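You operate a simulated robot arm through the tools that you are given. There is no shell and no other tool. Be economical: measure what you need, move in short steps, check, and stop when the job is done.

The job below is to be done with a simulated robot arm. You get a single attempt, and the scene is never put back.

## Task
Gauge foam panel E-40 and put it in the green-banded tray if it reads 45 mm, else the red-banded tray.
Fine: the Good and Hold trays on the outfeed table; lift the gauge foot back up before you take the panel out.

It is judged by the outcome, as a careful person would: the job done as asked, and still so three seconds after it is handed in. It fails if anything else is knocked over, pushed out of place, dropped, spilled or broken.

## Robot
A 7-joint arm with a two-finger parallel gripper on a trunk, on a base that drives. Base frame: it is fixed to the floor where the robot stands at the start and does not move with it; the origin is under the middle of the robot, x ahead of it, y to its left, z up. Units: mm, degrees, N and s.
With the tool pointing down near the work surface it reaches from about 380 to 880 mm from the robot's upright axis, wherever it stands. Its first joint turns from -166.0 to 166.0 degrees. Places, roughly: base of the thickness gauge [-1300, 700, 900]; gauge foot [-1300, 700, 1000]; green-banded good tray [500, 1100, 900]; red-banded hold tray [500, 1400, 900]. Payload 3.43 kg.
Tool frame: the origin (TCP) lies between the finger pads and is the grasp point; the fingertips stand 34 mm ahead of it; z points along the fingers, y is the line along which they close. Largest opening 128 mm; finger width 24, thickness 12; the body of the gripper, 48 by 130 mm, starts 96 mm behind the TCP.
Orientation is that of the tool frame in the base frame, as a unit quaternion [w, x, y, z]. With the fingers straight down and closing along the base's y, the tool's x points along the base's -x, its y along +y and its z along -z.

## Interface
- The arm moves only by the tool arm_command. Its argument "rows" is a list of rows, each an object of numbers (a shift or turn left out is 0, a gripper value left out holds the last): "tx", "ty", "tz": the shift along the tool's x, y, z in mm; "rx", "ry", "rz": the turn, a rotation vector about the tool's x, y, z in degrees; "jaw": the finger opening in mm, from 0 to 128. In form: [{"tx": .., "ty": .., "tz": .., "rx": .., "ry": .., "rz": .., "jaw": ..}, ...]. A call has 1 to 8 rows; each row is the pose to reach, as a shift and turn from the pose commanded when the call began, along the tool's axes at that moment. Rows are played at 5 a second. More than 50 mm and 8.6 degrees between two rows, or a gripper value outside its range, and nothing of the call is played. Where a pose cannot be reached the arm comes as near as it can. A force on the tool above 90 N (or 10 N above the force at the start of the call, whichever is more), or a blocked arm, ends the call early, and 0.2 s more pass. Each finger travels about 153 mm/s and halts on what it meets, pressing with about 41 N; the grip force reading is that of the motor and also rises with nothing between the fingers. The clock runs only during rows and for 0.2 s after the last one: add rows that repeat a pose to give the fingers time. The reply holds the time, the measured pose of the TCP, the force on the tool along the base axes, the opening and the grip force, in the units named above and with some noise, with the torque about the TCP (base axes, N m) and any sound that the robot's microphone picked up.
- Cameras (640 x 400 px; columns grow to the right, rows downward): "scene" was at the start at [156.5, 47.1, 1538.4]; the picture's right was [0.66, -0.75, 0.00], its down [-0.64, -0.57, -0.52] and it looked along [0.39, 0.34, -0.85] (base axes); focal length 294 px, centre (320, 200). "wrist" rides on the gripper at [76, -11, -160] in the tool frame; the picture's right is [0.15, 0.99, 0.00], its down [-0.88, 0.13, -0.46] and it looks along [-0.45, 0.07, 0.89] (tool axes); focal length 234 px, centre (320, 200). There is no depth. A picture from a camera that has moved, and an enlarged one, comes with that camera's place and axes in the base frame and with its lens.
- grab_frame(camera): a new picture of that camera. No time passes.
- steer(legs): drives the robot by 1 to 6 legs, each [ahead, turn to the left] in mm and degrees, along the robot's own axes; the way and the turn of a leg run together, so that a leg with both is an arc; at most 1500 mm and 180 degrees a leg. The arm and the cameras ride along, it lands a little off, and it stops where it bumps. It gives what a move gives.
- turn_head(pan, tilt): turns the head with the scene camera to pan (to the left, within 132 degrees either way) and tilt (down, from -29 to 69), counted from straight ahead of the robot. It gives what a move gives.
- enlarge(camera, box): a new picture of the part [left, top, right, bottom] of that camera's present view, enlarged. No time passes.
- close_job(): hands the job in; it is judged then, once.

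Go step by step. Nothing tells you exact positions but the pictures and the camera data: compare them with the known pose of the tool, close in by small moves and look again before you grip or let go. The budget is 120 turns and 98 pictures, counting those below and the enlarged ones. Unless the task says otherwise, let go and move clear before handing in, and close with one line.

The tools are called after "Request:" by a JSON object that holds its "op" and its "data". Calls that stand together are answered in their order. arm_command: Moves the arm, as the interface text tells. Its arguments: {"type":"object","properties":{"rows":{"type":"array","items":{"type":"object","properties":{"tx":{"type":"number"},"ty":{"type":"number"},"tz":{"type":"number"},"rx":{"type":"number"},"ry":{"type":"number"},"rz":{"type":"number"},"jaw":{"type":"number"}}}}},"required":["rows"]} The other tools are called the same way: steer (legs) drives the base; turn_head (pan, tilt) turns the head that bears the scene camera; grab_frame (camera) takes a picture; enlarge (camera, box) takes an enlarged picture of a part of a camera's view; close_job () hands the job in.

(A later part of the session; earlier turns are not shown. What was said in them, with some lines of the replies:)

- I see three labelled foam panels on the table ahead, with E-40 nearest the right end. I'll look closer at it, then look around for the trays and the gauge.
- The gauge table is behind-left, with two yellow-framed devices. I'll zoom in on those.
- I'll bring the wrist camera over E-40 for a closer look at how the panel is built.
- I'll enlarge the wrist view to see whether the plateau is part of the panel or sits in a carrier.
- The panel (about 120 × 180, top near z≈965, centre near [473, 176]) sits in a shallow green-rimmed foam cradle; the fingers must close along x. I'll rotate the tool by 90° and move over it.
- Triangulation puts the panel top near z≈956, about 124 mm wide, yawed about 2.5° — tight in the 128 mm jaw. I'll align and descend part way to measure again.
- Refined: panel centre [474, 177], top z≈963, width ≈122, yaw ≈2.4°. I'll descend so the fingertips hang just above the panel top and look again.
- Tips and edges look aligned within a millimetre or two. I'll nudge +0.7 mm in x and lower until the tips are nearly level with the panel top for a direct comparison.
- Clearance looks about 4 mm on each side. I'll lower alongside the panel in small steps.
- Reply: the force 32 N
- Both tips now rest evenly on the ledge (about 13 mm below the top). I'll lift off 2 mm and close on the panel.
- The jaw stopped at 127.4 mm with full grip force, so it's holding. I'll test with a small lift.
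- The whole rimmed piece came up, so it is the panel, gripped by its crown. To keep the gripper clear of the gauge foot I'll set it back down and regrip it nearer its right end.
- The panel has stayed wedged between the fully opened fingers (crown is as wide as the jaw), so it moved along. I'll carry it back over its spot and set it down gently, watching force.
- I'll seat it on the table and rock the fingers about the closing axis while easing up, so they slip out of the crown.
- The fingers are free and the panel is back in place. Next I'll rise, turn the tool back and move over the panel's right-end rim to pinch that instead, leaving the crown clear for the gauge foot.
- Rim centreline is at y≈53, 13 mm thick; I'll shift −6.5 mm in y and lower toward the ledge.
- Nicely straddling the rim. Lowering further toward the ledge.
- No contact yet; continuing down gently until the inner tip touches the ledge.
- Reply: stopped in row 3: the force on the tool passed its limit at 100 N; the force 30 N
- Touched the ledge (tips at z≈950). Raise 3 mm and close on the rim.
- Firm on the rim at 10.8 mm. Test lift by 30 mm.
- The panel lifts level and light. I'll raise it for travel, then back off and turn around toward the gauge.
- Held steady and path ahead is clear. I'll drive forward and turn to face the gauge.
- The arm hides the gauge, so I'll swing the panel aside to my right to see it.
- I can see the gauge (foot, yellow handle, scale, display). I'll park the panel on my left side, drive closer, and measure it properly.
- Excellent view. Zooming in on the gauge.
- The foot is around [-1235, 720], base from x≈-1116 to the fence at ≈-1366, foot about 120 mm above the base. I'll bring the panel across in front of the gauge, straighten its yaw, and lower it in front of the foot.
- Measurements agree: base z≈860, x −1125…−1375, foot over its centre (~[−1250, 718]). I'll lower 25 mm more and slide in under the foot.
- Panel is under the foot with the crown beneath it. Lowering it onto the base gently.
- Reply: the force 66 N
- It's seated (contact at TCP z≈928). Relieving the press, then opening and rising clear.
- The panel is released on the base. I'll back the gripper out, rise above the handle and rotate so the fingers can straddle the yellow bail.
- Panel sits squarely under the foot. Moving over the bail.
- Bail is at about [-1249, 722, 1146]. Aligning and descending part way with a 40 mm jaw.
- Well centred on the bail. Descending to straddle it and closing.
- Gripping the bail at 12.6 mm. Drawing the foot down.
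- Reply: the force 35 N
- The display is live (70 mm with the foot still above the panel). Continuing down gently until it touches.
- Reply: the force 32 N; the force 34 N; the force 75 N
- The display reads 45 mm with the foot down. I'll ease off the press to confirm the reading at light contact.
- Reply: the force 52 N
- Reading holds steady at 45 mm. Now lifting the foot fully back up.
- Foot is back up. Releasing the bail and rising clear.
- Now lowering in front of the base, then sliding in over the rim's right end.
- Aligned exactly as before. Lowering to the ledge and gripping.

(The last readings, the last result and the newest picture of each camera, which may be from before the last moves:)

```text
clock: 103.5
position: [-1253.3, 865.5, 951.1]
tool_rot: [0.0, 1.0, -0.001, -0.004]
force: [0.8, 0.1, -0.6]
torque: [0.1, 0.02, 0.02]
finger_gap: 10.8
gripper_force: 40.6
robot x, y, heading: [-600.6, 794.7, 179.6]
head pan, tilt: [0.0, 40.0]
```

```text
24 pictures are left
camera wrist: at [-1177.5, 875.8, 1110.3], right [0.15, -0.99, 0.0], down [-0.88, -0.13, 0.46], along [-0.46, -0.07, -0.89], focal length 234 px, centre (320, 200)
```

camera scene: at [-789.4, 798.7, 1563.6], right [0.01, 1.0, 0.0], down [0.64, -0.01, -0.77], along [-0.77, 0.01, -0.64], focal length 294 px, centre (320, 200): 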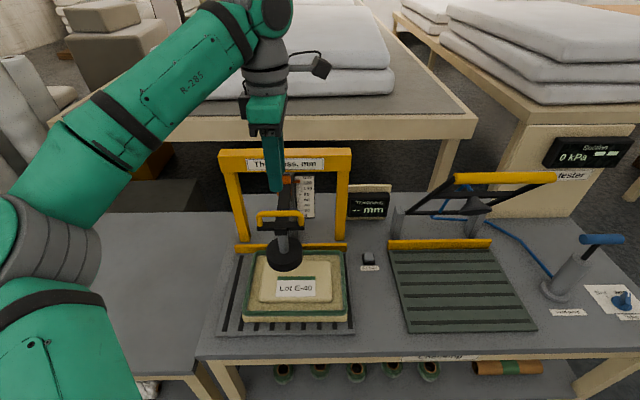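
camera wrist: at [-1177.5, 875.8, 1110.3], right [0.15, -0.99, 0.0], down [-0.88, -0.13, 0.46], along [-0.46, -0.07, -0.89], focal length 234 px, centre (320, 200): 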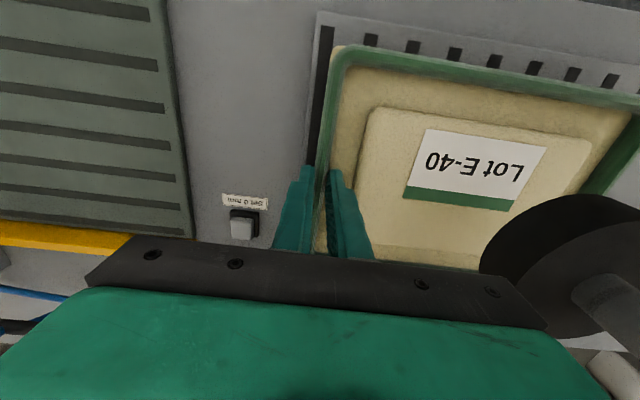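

Held again. Sliding straight out from under the foot, then up, then driving round toward the outfeed table.

Request:
{"op": "arm_command", "data": {"rows": [{"tx": 30}, {"tx": 65}, {"tx": 105}, {"tx": 150}, {"tx": 195}, {"tx": 195}]}}

Request:
{"op": "arm_command", "data": {"rows": [{"tz": -45}, {"tz": -90}, {"tz": -135}, {"tz": -180}, {"tz": -215}, {"tz": -215}]}}

Request:
{"op": "steer", "data": {"legs": [[-300, 0]]}}

Request:
{"op": "grab_frame", "data": {"camera": "scene"}}

Request:
{"op": "enlarge", "data": {"camera": "scene", "box": [235, 110, 385, 210]}}

```text
clock: 104.9
position: [-1058.6, 861.5, 949.2]
tool_rot: [0.0, 1.0, -0.001, -0.005]
force: [-0.3, 0.7, -0.8]
torque: [0.08, 0.02, 0.0]
finger_gap: 11.0
gripper_force: 40.6
robot x, y, heading: [-600.5, 796.8, 179.6]
head pan, tilt: [0.0, 40.0]
```

```text
clock: 106.3
position: [-1057.0, 863.3, 1166.0]
tool_rot: [0.0, 1.0, 0.0, -0.005]
force: [0.7, 0.3, -2.0]
torque: [0.14, -0.02, -0.01]
finger_gap: 10.7
gripper_force: 41.0
robot x, y, heading: [-599.5, 798.4, 179.6]
head pan, tilt: [0.0, 40.0]
```

```text
clock: 108.4
position: [-755.0, 857.9, 1165.2]
tool_rot: [0.0, 1.0, 0.004, -0.005]
force: [0.5, -0.8, -0.9]
torque: [0.13, -0.01, -0.01]
finger_gap: 11.2
gripper_force: 41.5
robot x, y, heading: [-294.5, 796.1, 179.8]
head pan, tilt: [0.0, 40.0]
```

```text
23 pictures are left
camera scene: at [-488.0, 795.9, 1563.7], right [0.0, 1.0, 0.0], down [0.64, 0.0, -0.77], along [-0.77, 0.0, -0.64], focal length 294 px, centre (320, 200)
```

scene: 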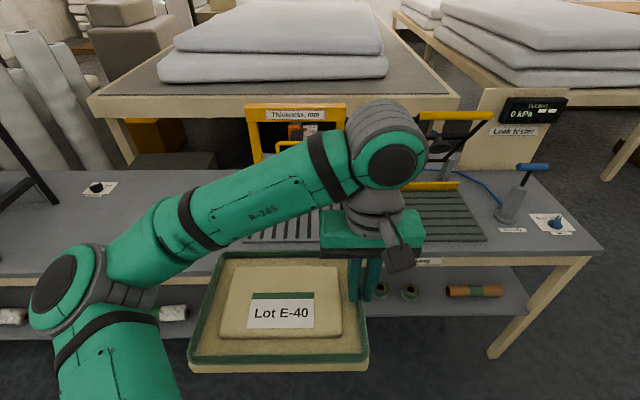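

```text
4.00 times, centred on (310, 160) of scene
camera zoom: at [-488.0, 795.9, 1563.7], right [0.0, 1.0, 0.0], down [0.64, 0.0, -0.77], along [-0.77, 0.0, -0.64], focal length 1175 px, centre (360, 360)
```

zoom: 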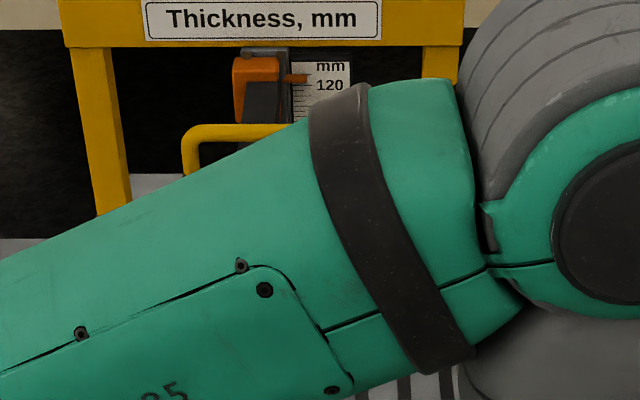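

The pointer parallax check agrees with the 45 mm reading, so E-40 goes to the green-banded Good tray. Driving round to face the outfeed table.

Request:
{"op": "steer", "data": {"legs": [[0, -90], [310, 0], [0, -90]]}}

Request:
{"op": "turn_head", "data": {"pan": -5, "tilt": 40}}

Request:
{"op": "grab_frame", "data": {"camera": "scene"}}

```text
clock: 119.2
position: [156.2, 1045.4, 1165.8]
tool_rot: [0.005, -0.004, 1.0, 0.0]
force: [-0.3, 0.6, -0.8]
torque: [-0.07, 0.0, -0.02]
finger_gap: 11.1
gripper_force: 41.0
robot x, y, heading: [-305.2, 1107.7, -0.1]
head pan, tilt: [0.0, 40.0]
```

```text
clock: 119.8
position: [155.1, 1046.6, 1165.5]
tool_rot: [0.004, -0.003, 1.0, 0.0]
force: [0.5, -0.3, -0.5]
torque: [-0.09, -0.02, 0.03]
finger_gap: 10.9
gripper_force: 40.9
robot x, y, heading: [-297.8, 1111.1, -0.1]
head pan, tilt: [-5.0, 40.0]
```

```text
21 pictures are left
camera scene: at [-111.3, 1104.4, 1563.6], right [-0.09, -1.0, 0.0], down [-0.64, 0.06, -0.77], along [0.76, -0.07, -0.64], focal length 294 px, centre (320, 200)
```

scene: 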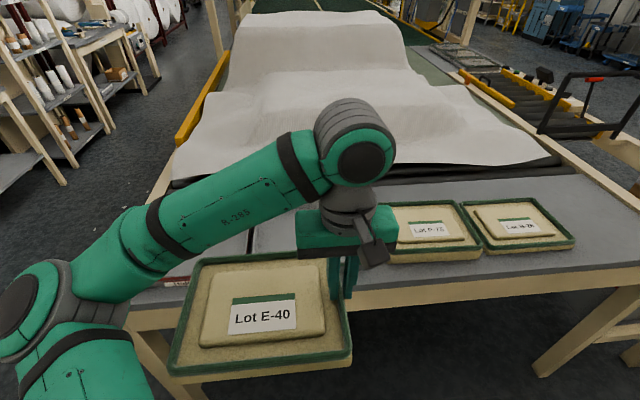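

Panel hides the trays; I'll swing the arm to my right briefly to see them.

Request:
{"op": "arm_command", "data": {"rows": [{"ty": -45}, {"ty": -90}, {"ty": -135}, {"ty": -180}, {"ty": -225}, {"ty": -270}, {"ty": -315}, {"ty": -350}]}}

Request:
{"op": "turn_head", "data": {"pan": 10, "tilt": 48}}

Request:
{"op": "grab_frame", "data": {"camera": "scene"}}

```text
clock: 121.6
position: [157.3, 693.6, 1165.0]
tool_rot: [0.004, -0.003, 1.0, 0.0]
force: [0.4, 0.5, -0.4]
torque: [-0.15, 0.03, 0.02]
finger_gap: 11.2
gripper_force: 40.8
robot x, y, heading: [-301.1, 1112.0, -0.1]
head pan, tilt: [-5.0, 40.0]
```

```text
clock: 122.4
position: [156.0, 693.7, 1164.6]
tool_rot: [0.005, -0.003, 1.0, 0.0]
force: [0.1, 0.1, -0.5]
torque: [-0.12, 0.03, -0.01]
finger_gap: 11.2
gripper_force: 41.1
robot x, y, heading: [-300.1, 1111.0, -0.3]
head pan, tilt: [10.0, 48.0]
```

```text
20 pictures are left
camera scene: at [-118.2, 1125.3, 1552.2], right [0.17, -0.99, 0.0], down [-0.73, -0.13, -0.67], along [0.66, 0.11, -0.74], focal length 294 px, centre (320, 200)
```

scene: 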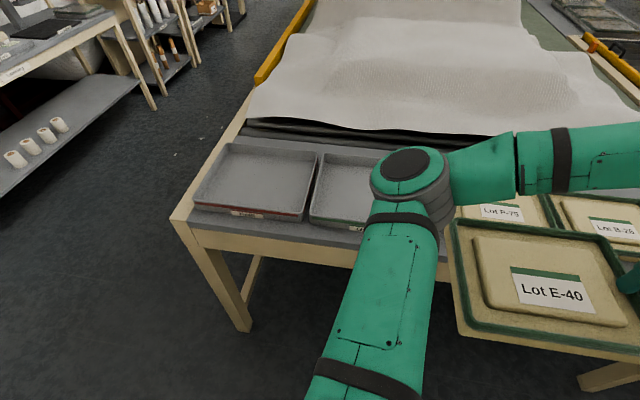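

The Hold tray (red) is on the left, Good tray next to it at y≈1090. I'll swing the arm to the left and drive up to get a clear look into the Good tray.

Request:
{"op": "arm_command", "data": {"rows": [{"ty": 45}, {"ty": 90}, {"ty": 135}, {"ty": 180}, {"ty": 225}, {"ty": 270}, {"ty": 315}, {"ty": 360}]}}

Request:
{"op": "arm_command", "data": {"rows": [{"ty": 45}, {"ty": 90}, {"ty": 135}, {"ty": 180}, {"ty": 225}, {"ty": 270}, {"ty": 310}, {"ty": 310}]}}

Request:
{"op": "steer", "data": {"legs": [[290, 0]]}}

Request:
{"op": "turn_head", "data": {"pan": -5, "tilt": 58}}

Request:
{"op": "grab_frame", "data": {"camera": "scene"}}

```text
clock: 124.2
position: [155.2, 1055.2, 1164.4]
tool_rot: [0.004, -0.002, 1.0, 0.0]
force: [0.6, -0.3, -2.2]
torque: [-0.02, 0.04, -0.02]
finger_gap: 11.1
gripper_force: 40.7
robot x, y, heading: [-304.9, 1110.9, -0.2]
head pan, tilt: [10.0, 48.0]
```

```text
clock: 126.0
position: [153.0, 1365.8, 1164.2]
tool_rot: [0.004, -0.003, 1.0, 0.001]
force: [0.1, 0.1, -0.4]
torque: [-0.09, -0.03, 0.01]
finger_gap: 11.0
gripper_force: 40.7
robot x, y, heading: [-305.0, 1112.6, 0.2]
head pan, tilt: [10.0, 48.0]
```

```text
clock: 128.0
position: [445.0, 1363.3, 1164.3]
tool_rot: [0.004, -0.002, 1.0, 0.0]
force: [-0.3, -0.5, -0.9]
torque: [-0.08, 0.03, -0.01]
finger_gap: 11.0
gripper_force: 41.0
robot x, y, heading: [-10.0, 1112.0, -0.4]
head pan, tilt: [10.0, 48.0]
```

```text
clock: 128.8
position: [444.4, 1362.6, 1164.0]
tool_rot: [0.004, -0.002, 1.0, 0.0]
force: [0.9, -0.6, 0.0]
torque: [-0.08, 0.0, -0.01]
finger_gap: 11.0
gripper_force: 40.8
robot x, y, heading: [-6.8, 1111.3, -0.0]
head pan, tilt: [-5.0, 58.0]
```

```text
19 pictures are left
camera scene: at [164.5, 1104.7, 1539.3], right [-0.09, -1.0, 0.0], down [-0.84, 0.08, -0.53], along [0.53, -0.05, -0.85], focal length 294 px, centre (320, 200)
```

scene: 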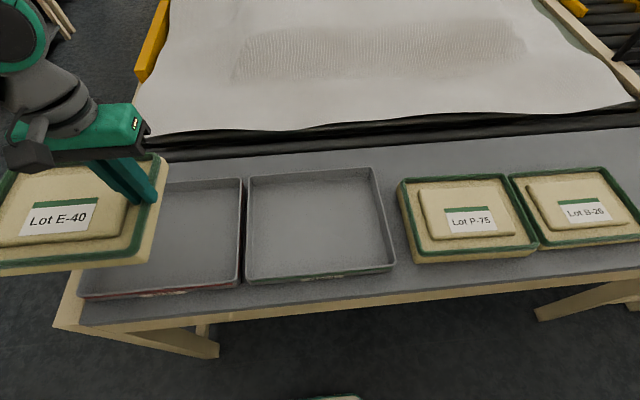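

Good tray is clear: roughly x 359–622, y 917–1245. I'll bring the panel centre over [490, 1090] and lower.

Request:
{"op": "arm_command", "data": {"rows": [{"ty": -49, "tx": -6}, {"ty": -98, "tx": -12}, {"ty": -147, "tx": -18}, {"ty": -196, "tx": -24}, {"ty": -245, "tx": -30}, {"ty": -294, "tx": -36}, {"ty": -343, "tx": -42}, {"ty": -392, "tx": -47}]}}

Request:
{"op": "arm_command", "data": {"rows": [{"ty": -3, "tz": 40}, {"ty": -5, "tz": 80}, {"ty": -5, "tz": 110}, {"ty": -5, "tz": 110}]}}

Request:
{"op": "grab_frame", "data": {"camera": "scene"}}

Request:
{"op": "grab_frame", "data": {"camera": "wrist"}}

```text
clock: 130.6
position: [493.8, 975.7, 1166.1]
tool_rot: [0.004, -0.004, 1.0, 0.001]
force: [0.0, 0.4, -0.7]
torque: [-0.15, -0.01, -0.02]
finger_gap: 11.1
gripper_force: 41.0
robot x, y, heading: [-9.0, 1112.7, -0.3]
head pan, tilt: [-5.0, 58.0]
```

```text
clock: 131.6
position: [497.6, 968.3, 1055.5]
tool_rot: [0.005, -0.002, 1.0, 0.0]
force: [0.4, 0.0, -0.8]
torque: [-0.13, -0.02, -0.01]
finger_gap: 11.1
gripper_force: 41.0
robot x, y, heading: [-7.1, 1110.7, -0.2]
head pan, tilt: [-5.0, 58.0]
```

```text
18 pictures are left
camera scene: at [164.5, 1104.5, 1539.3], right [-0.09, -1.0, 0.0], down [-0.84, 0.08, -0.53], along [0.53, -0.05, -0.85], focal length 294 px, centre (320, 200)
```

scene: 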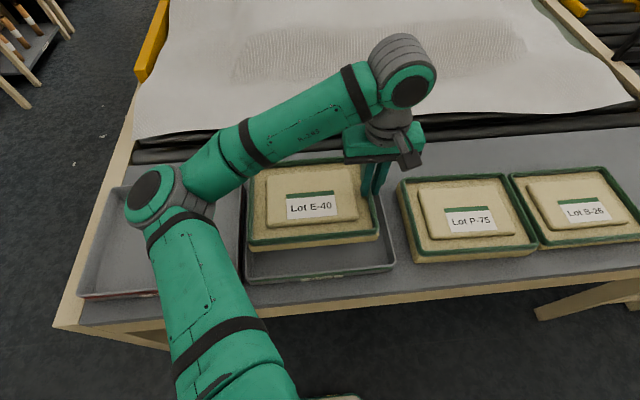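

```text
17 pictures are left
camera wrist: at [418.0, 956.6, 1214.5], right [-0.15, 0.99, 0.0], down [0.88, 0.13, 0.46], along [0.46, 0.07, -0.89], focal length 234 px, centre (320, 200)
```

wrist: 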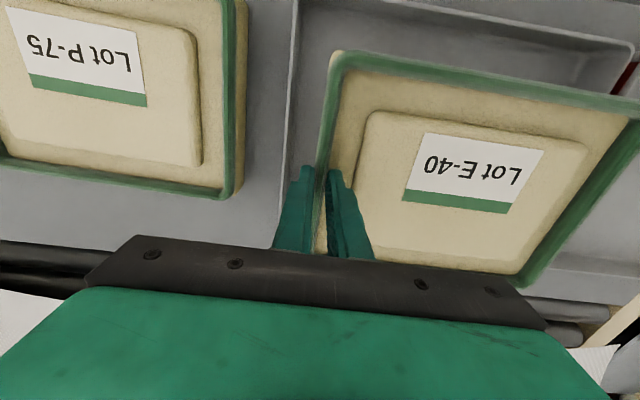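

Panel is inside the tray's outline with room for the outer finger. Lowering further.

Request:
{"op": "arm_command", "data": {"rows": [{"tx": 4, "tz": 15}, {"tx": 4, "tz": 30}, {"tx": 4, "tz": 45}, {"tx": 4, "tz": 45}]}}

Request:
{"op": "arm_command", "data": {"rows": [{"tz": 4}, {"tz": 8}, {"tz": 12}, {"tz": 12}]}}

Request:
{"op": "grab_frame", "data": {"camera": "wrist"}}

Request:
{"op": "enlarge", "data": {"camera": "scene", "box": [220, 140, 420, 300]}}

```text
clock: 132.6
position: [492.9, 966.8, 1010.0]
tool_rot: [0.004, -0.003, 1.0, 0.0]
force: [0.4, -0.3, -1.9]
torque: [-0.1, -0.01, 0.02]
finger_gap: 10.7
gripper_force: 41.4
robot x, y, heading: [-10.6, 1110.8, -0.5]
head pan, tilt: [-5.0, 58.0]
```

```text
clock: 133.6
position: [490.9, 965.4, 999.1]
tool_rot: [0.003, -0.003, 1.0, 0.0]
force: [0.0, 1.5, -0.2]
torque: [-0.09, -0.01, -0.03]
finger_gap: 11.3
gripper_force: 40.9
robot x, y, heading: [-12.1, 1109.8, -0.2]
head pan, tilt: [-5.0, 58.0]
```

```text
16 pictures are left
camera wrist: at [413.7, 954.4, 1158.2], right [-0.15, 0.99, 0.0], down [0.88, 0.13, 0.46], along [0.46, 0.07, -0.89], focal length 234 px, centre (320, 200)
```

wrist: 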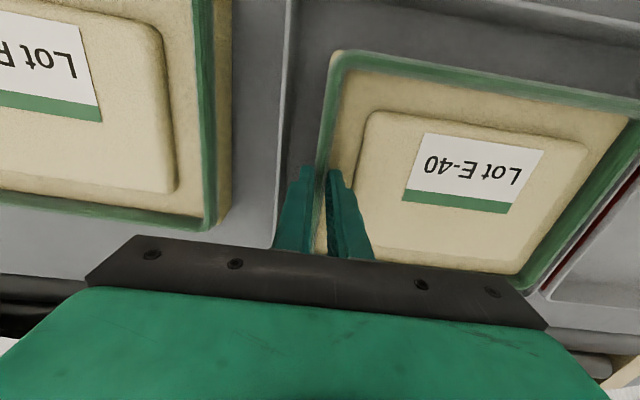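

```text
2.50 times, centred on (320, 220) of scene
camera zoom: at [164.5, 1104.5, 1539.3], right [-0.09, -1.0, 0.0], down [-0.84, 0.08, -0.53], along [0.53, -0.05, -0.85], focal length 734 px, centre (320, 150)
```

zoom: 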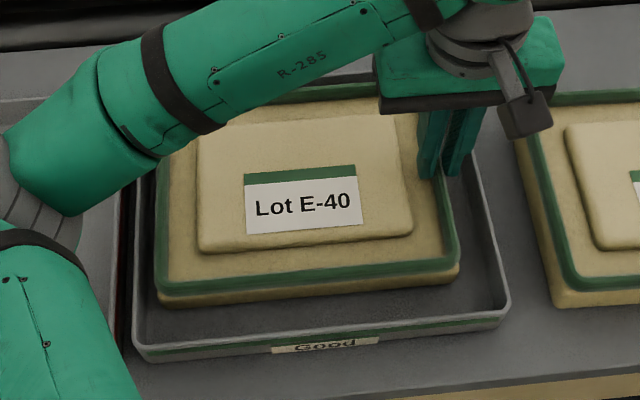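

Panel sits slightly nearer the left wall; shifting 5 mm right before the final lowering.

Request:
{"op": "arm_command", "data": {"rows": [{"ty": -5}, {"ty": -5, "tz": 3}, {"ty": -5, "tz": 6}, {"ty": -5, "tz": 6}]}}

Request:
{"op": "arm_command", "data": {"rows": [{"tz": 2}, {"tz": 3}, {"tz": 3}]}}

Request:
{"op": "enlarge", "data": {"camera": "scene", "box": [220, 140, 420, 300]}}

```text
clock: 134.6
position: [491.2, 962.2, 992.7]
tool_rot: [0.005, -0.003, 1.0, -0.001]
force: [-2.0, -4.1, 41.0]
torque: [-0.06, 0.41, 0.0]
finger_gap: 10.9
gripper_force: 41.0
robot x, y, heading: [-12.6, 1115.0, -0.3]
head pan, tilt: [-5.0, 58.0]
```

```text
clock: 135.4
position: [491.2, 960.4, 990.8]
tool_rot: [0.005, -0.003, 1.0, -0.001]
force: [-1.3, -8.4, 56.1]
torque: [-0.18, -0.1, -0.02]
finger_gap: 10.8
gripper_force: 41.1
robot x, y, heading: [-9.1, 1110.2, 0.0]
head pan, tilt: [-5.0, 58.0]
```

```text
2.50 times, centred on (320, 220) of scene
camera zoom: at [163.3, 1104.6, 1539.4], right [-0.09, -1.0, 0.0], down [-0.84, 0.08, -0.53], along [0.53, -0.05, -0.85], focal length 734 px, centre (320, 150)
```

zoom: 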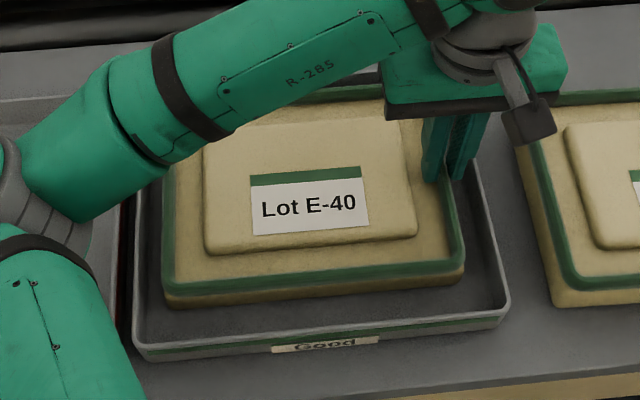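

It's seated on the tray floor. Relieving the press and releasing.

Request:
{"op": "arm_command", "data": {"rows": [{"tz": -3}, {"tz": -4.5}, {"tz": -4.5}, {"tz": -4.5, "jaw": 16}, {"tz": -4.5, "jaw": 21}, {"tz": -4.5, "jaw": 21}]}}

Request:
{"op": "arm_command", "data": {"rows": [{"tz": -10}, {"tz": -30}, {"tz": -65}, {"tz": -105}, {"tz": -150}, {"tz": -150}]}}

Request:
{"op": "grab_frame", "data": {"camera": "wrist"}}

Request:
{"op": "grab_frame", "data": {"camera": "scene"}}

```text
clock: 136.8
position: [491.6, 960.4, 993.9]
tool_rot: [0.004, -0.002, 1.0, 0.0]
force: [0.0, 0.7, 0.8]
torque: [0.01, -0.01, -0.01]
finger_gap: 21.1
gripper_force: 0.1
robot x, y, heading: [-6.8, 1112.8, -0.1]
head pan, tilt: [-5.0, 58.0]
```

```text
clock: 138.2
position: [488.2, 960.5, 1145.1]
tool_rot: [0.004, -0.003, 1.0, 0.0]
force: [0.0, -0.4, 0.8]
torque: [0.0, 0.01, -0.02]
finger_gap: 21.1
gripper_force: 0.0
robot x, y, heading: [-4.7, 1108.3, -0.2]
head pan, tilt: [-5.0, 58.0]
```

```text
13 pictures are left
camera wrist: at [411.2, 948.9, 1305.0], right [-0.15, 0.99, 0.0], down [0.88, 0.13, 0.46], along [0.46, 0.07, -0.89], focal length 234 px, centre (320, 200)
```

wrist: 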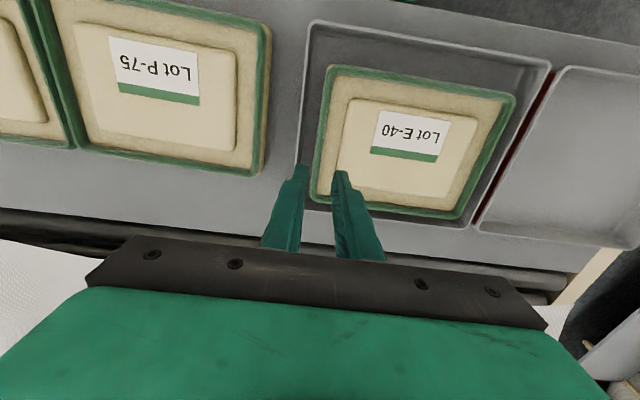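

```text
12 pictures are left
camera scene: at [164.5, 1104.5, 1539.3], right [-0.09, -1.0, 0.0], down [-0.84, 0.08, -0.53], along [0.53, -0.05, -0.85], focal length 294 px, centre (320, 200)
```

scene: 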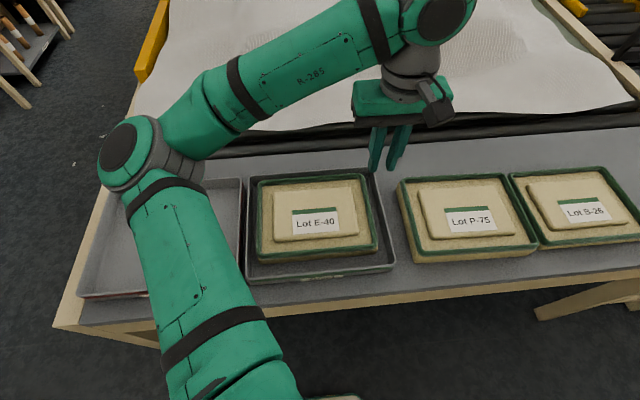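

E-40 lies flat in the Good tray, the gripper is clear, the foot was lifted back up, and the other panels and trays are undisturbed. Handing in.

Request:
{"op": "close_job", "data": {}}

```text
The job is handed in.
```

E-40 read 45 mm on the gauge, so it is now flat in the green-banded Good tray; I lifted the gauge foot back up before taking the panel out.
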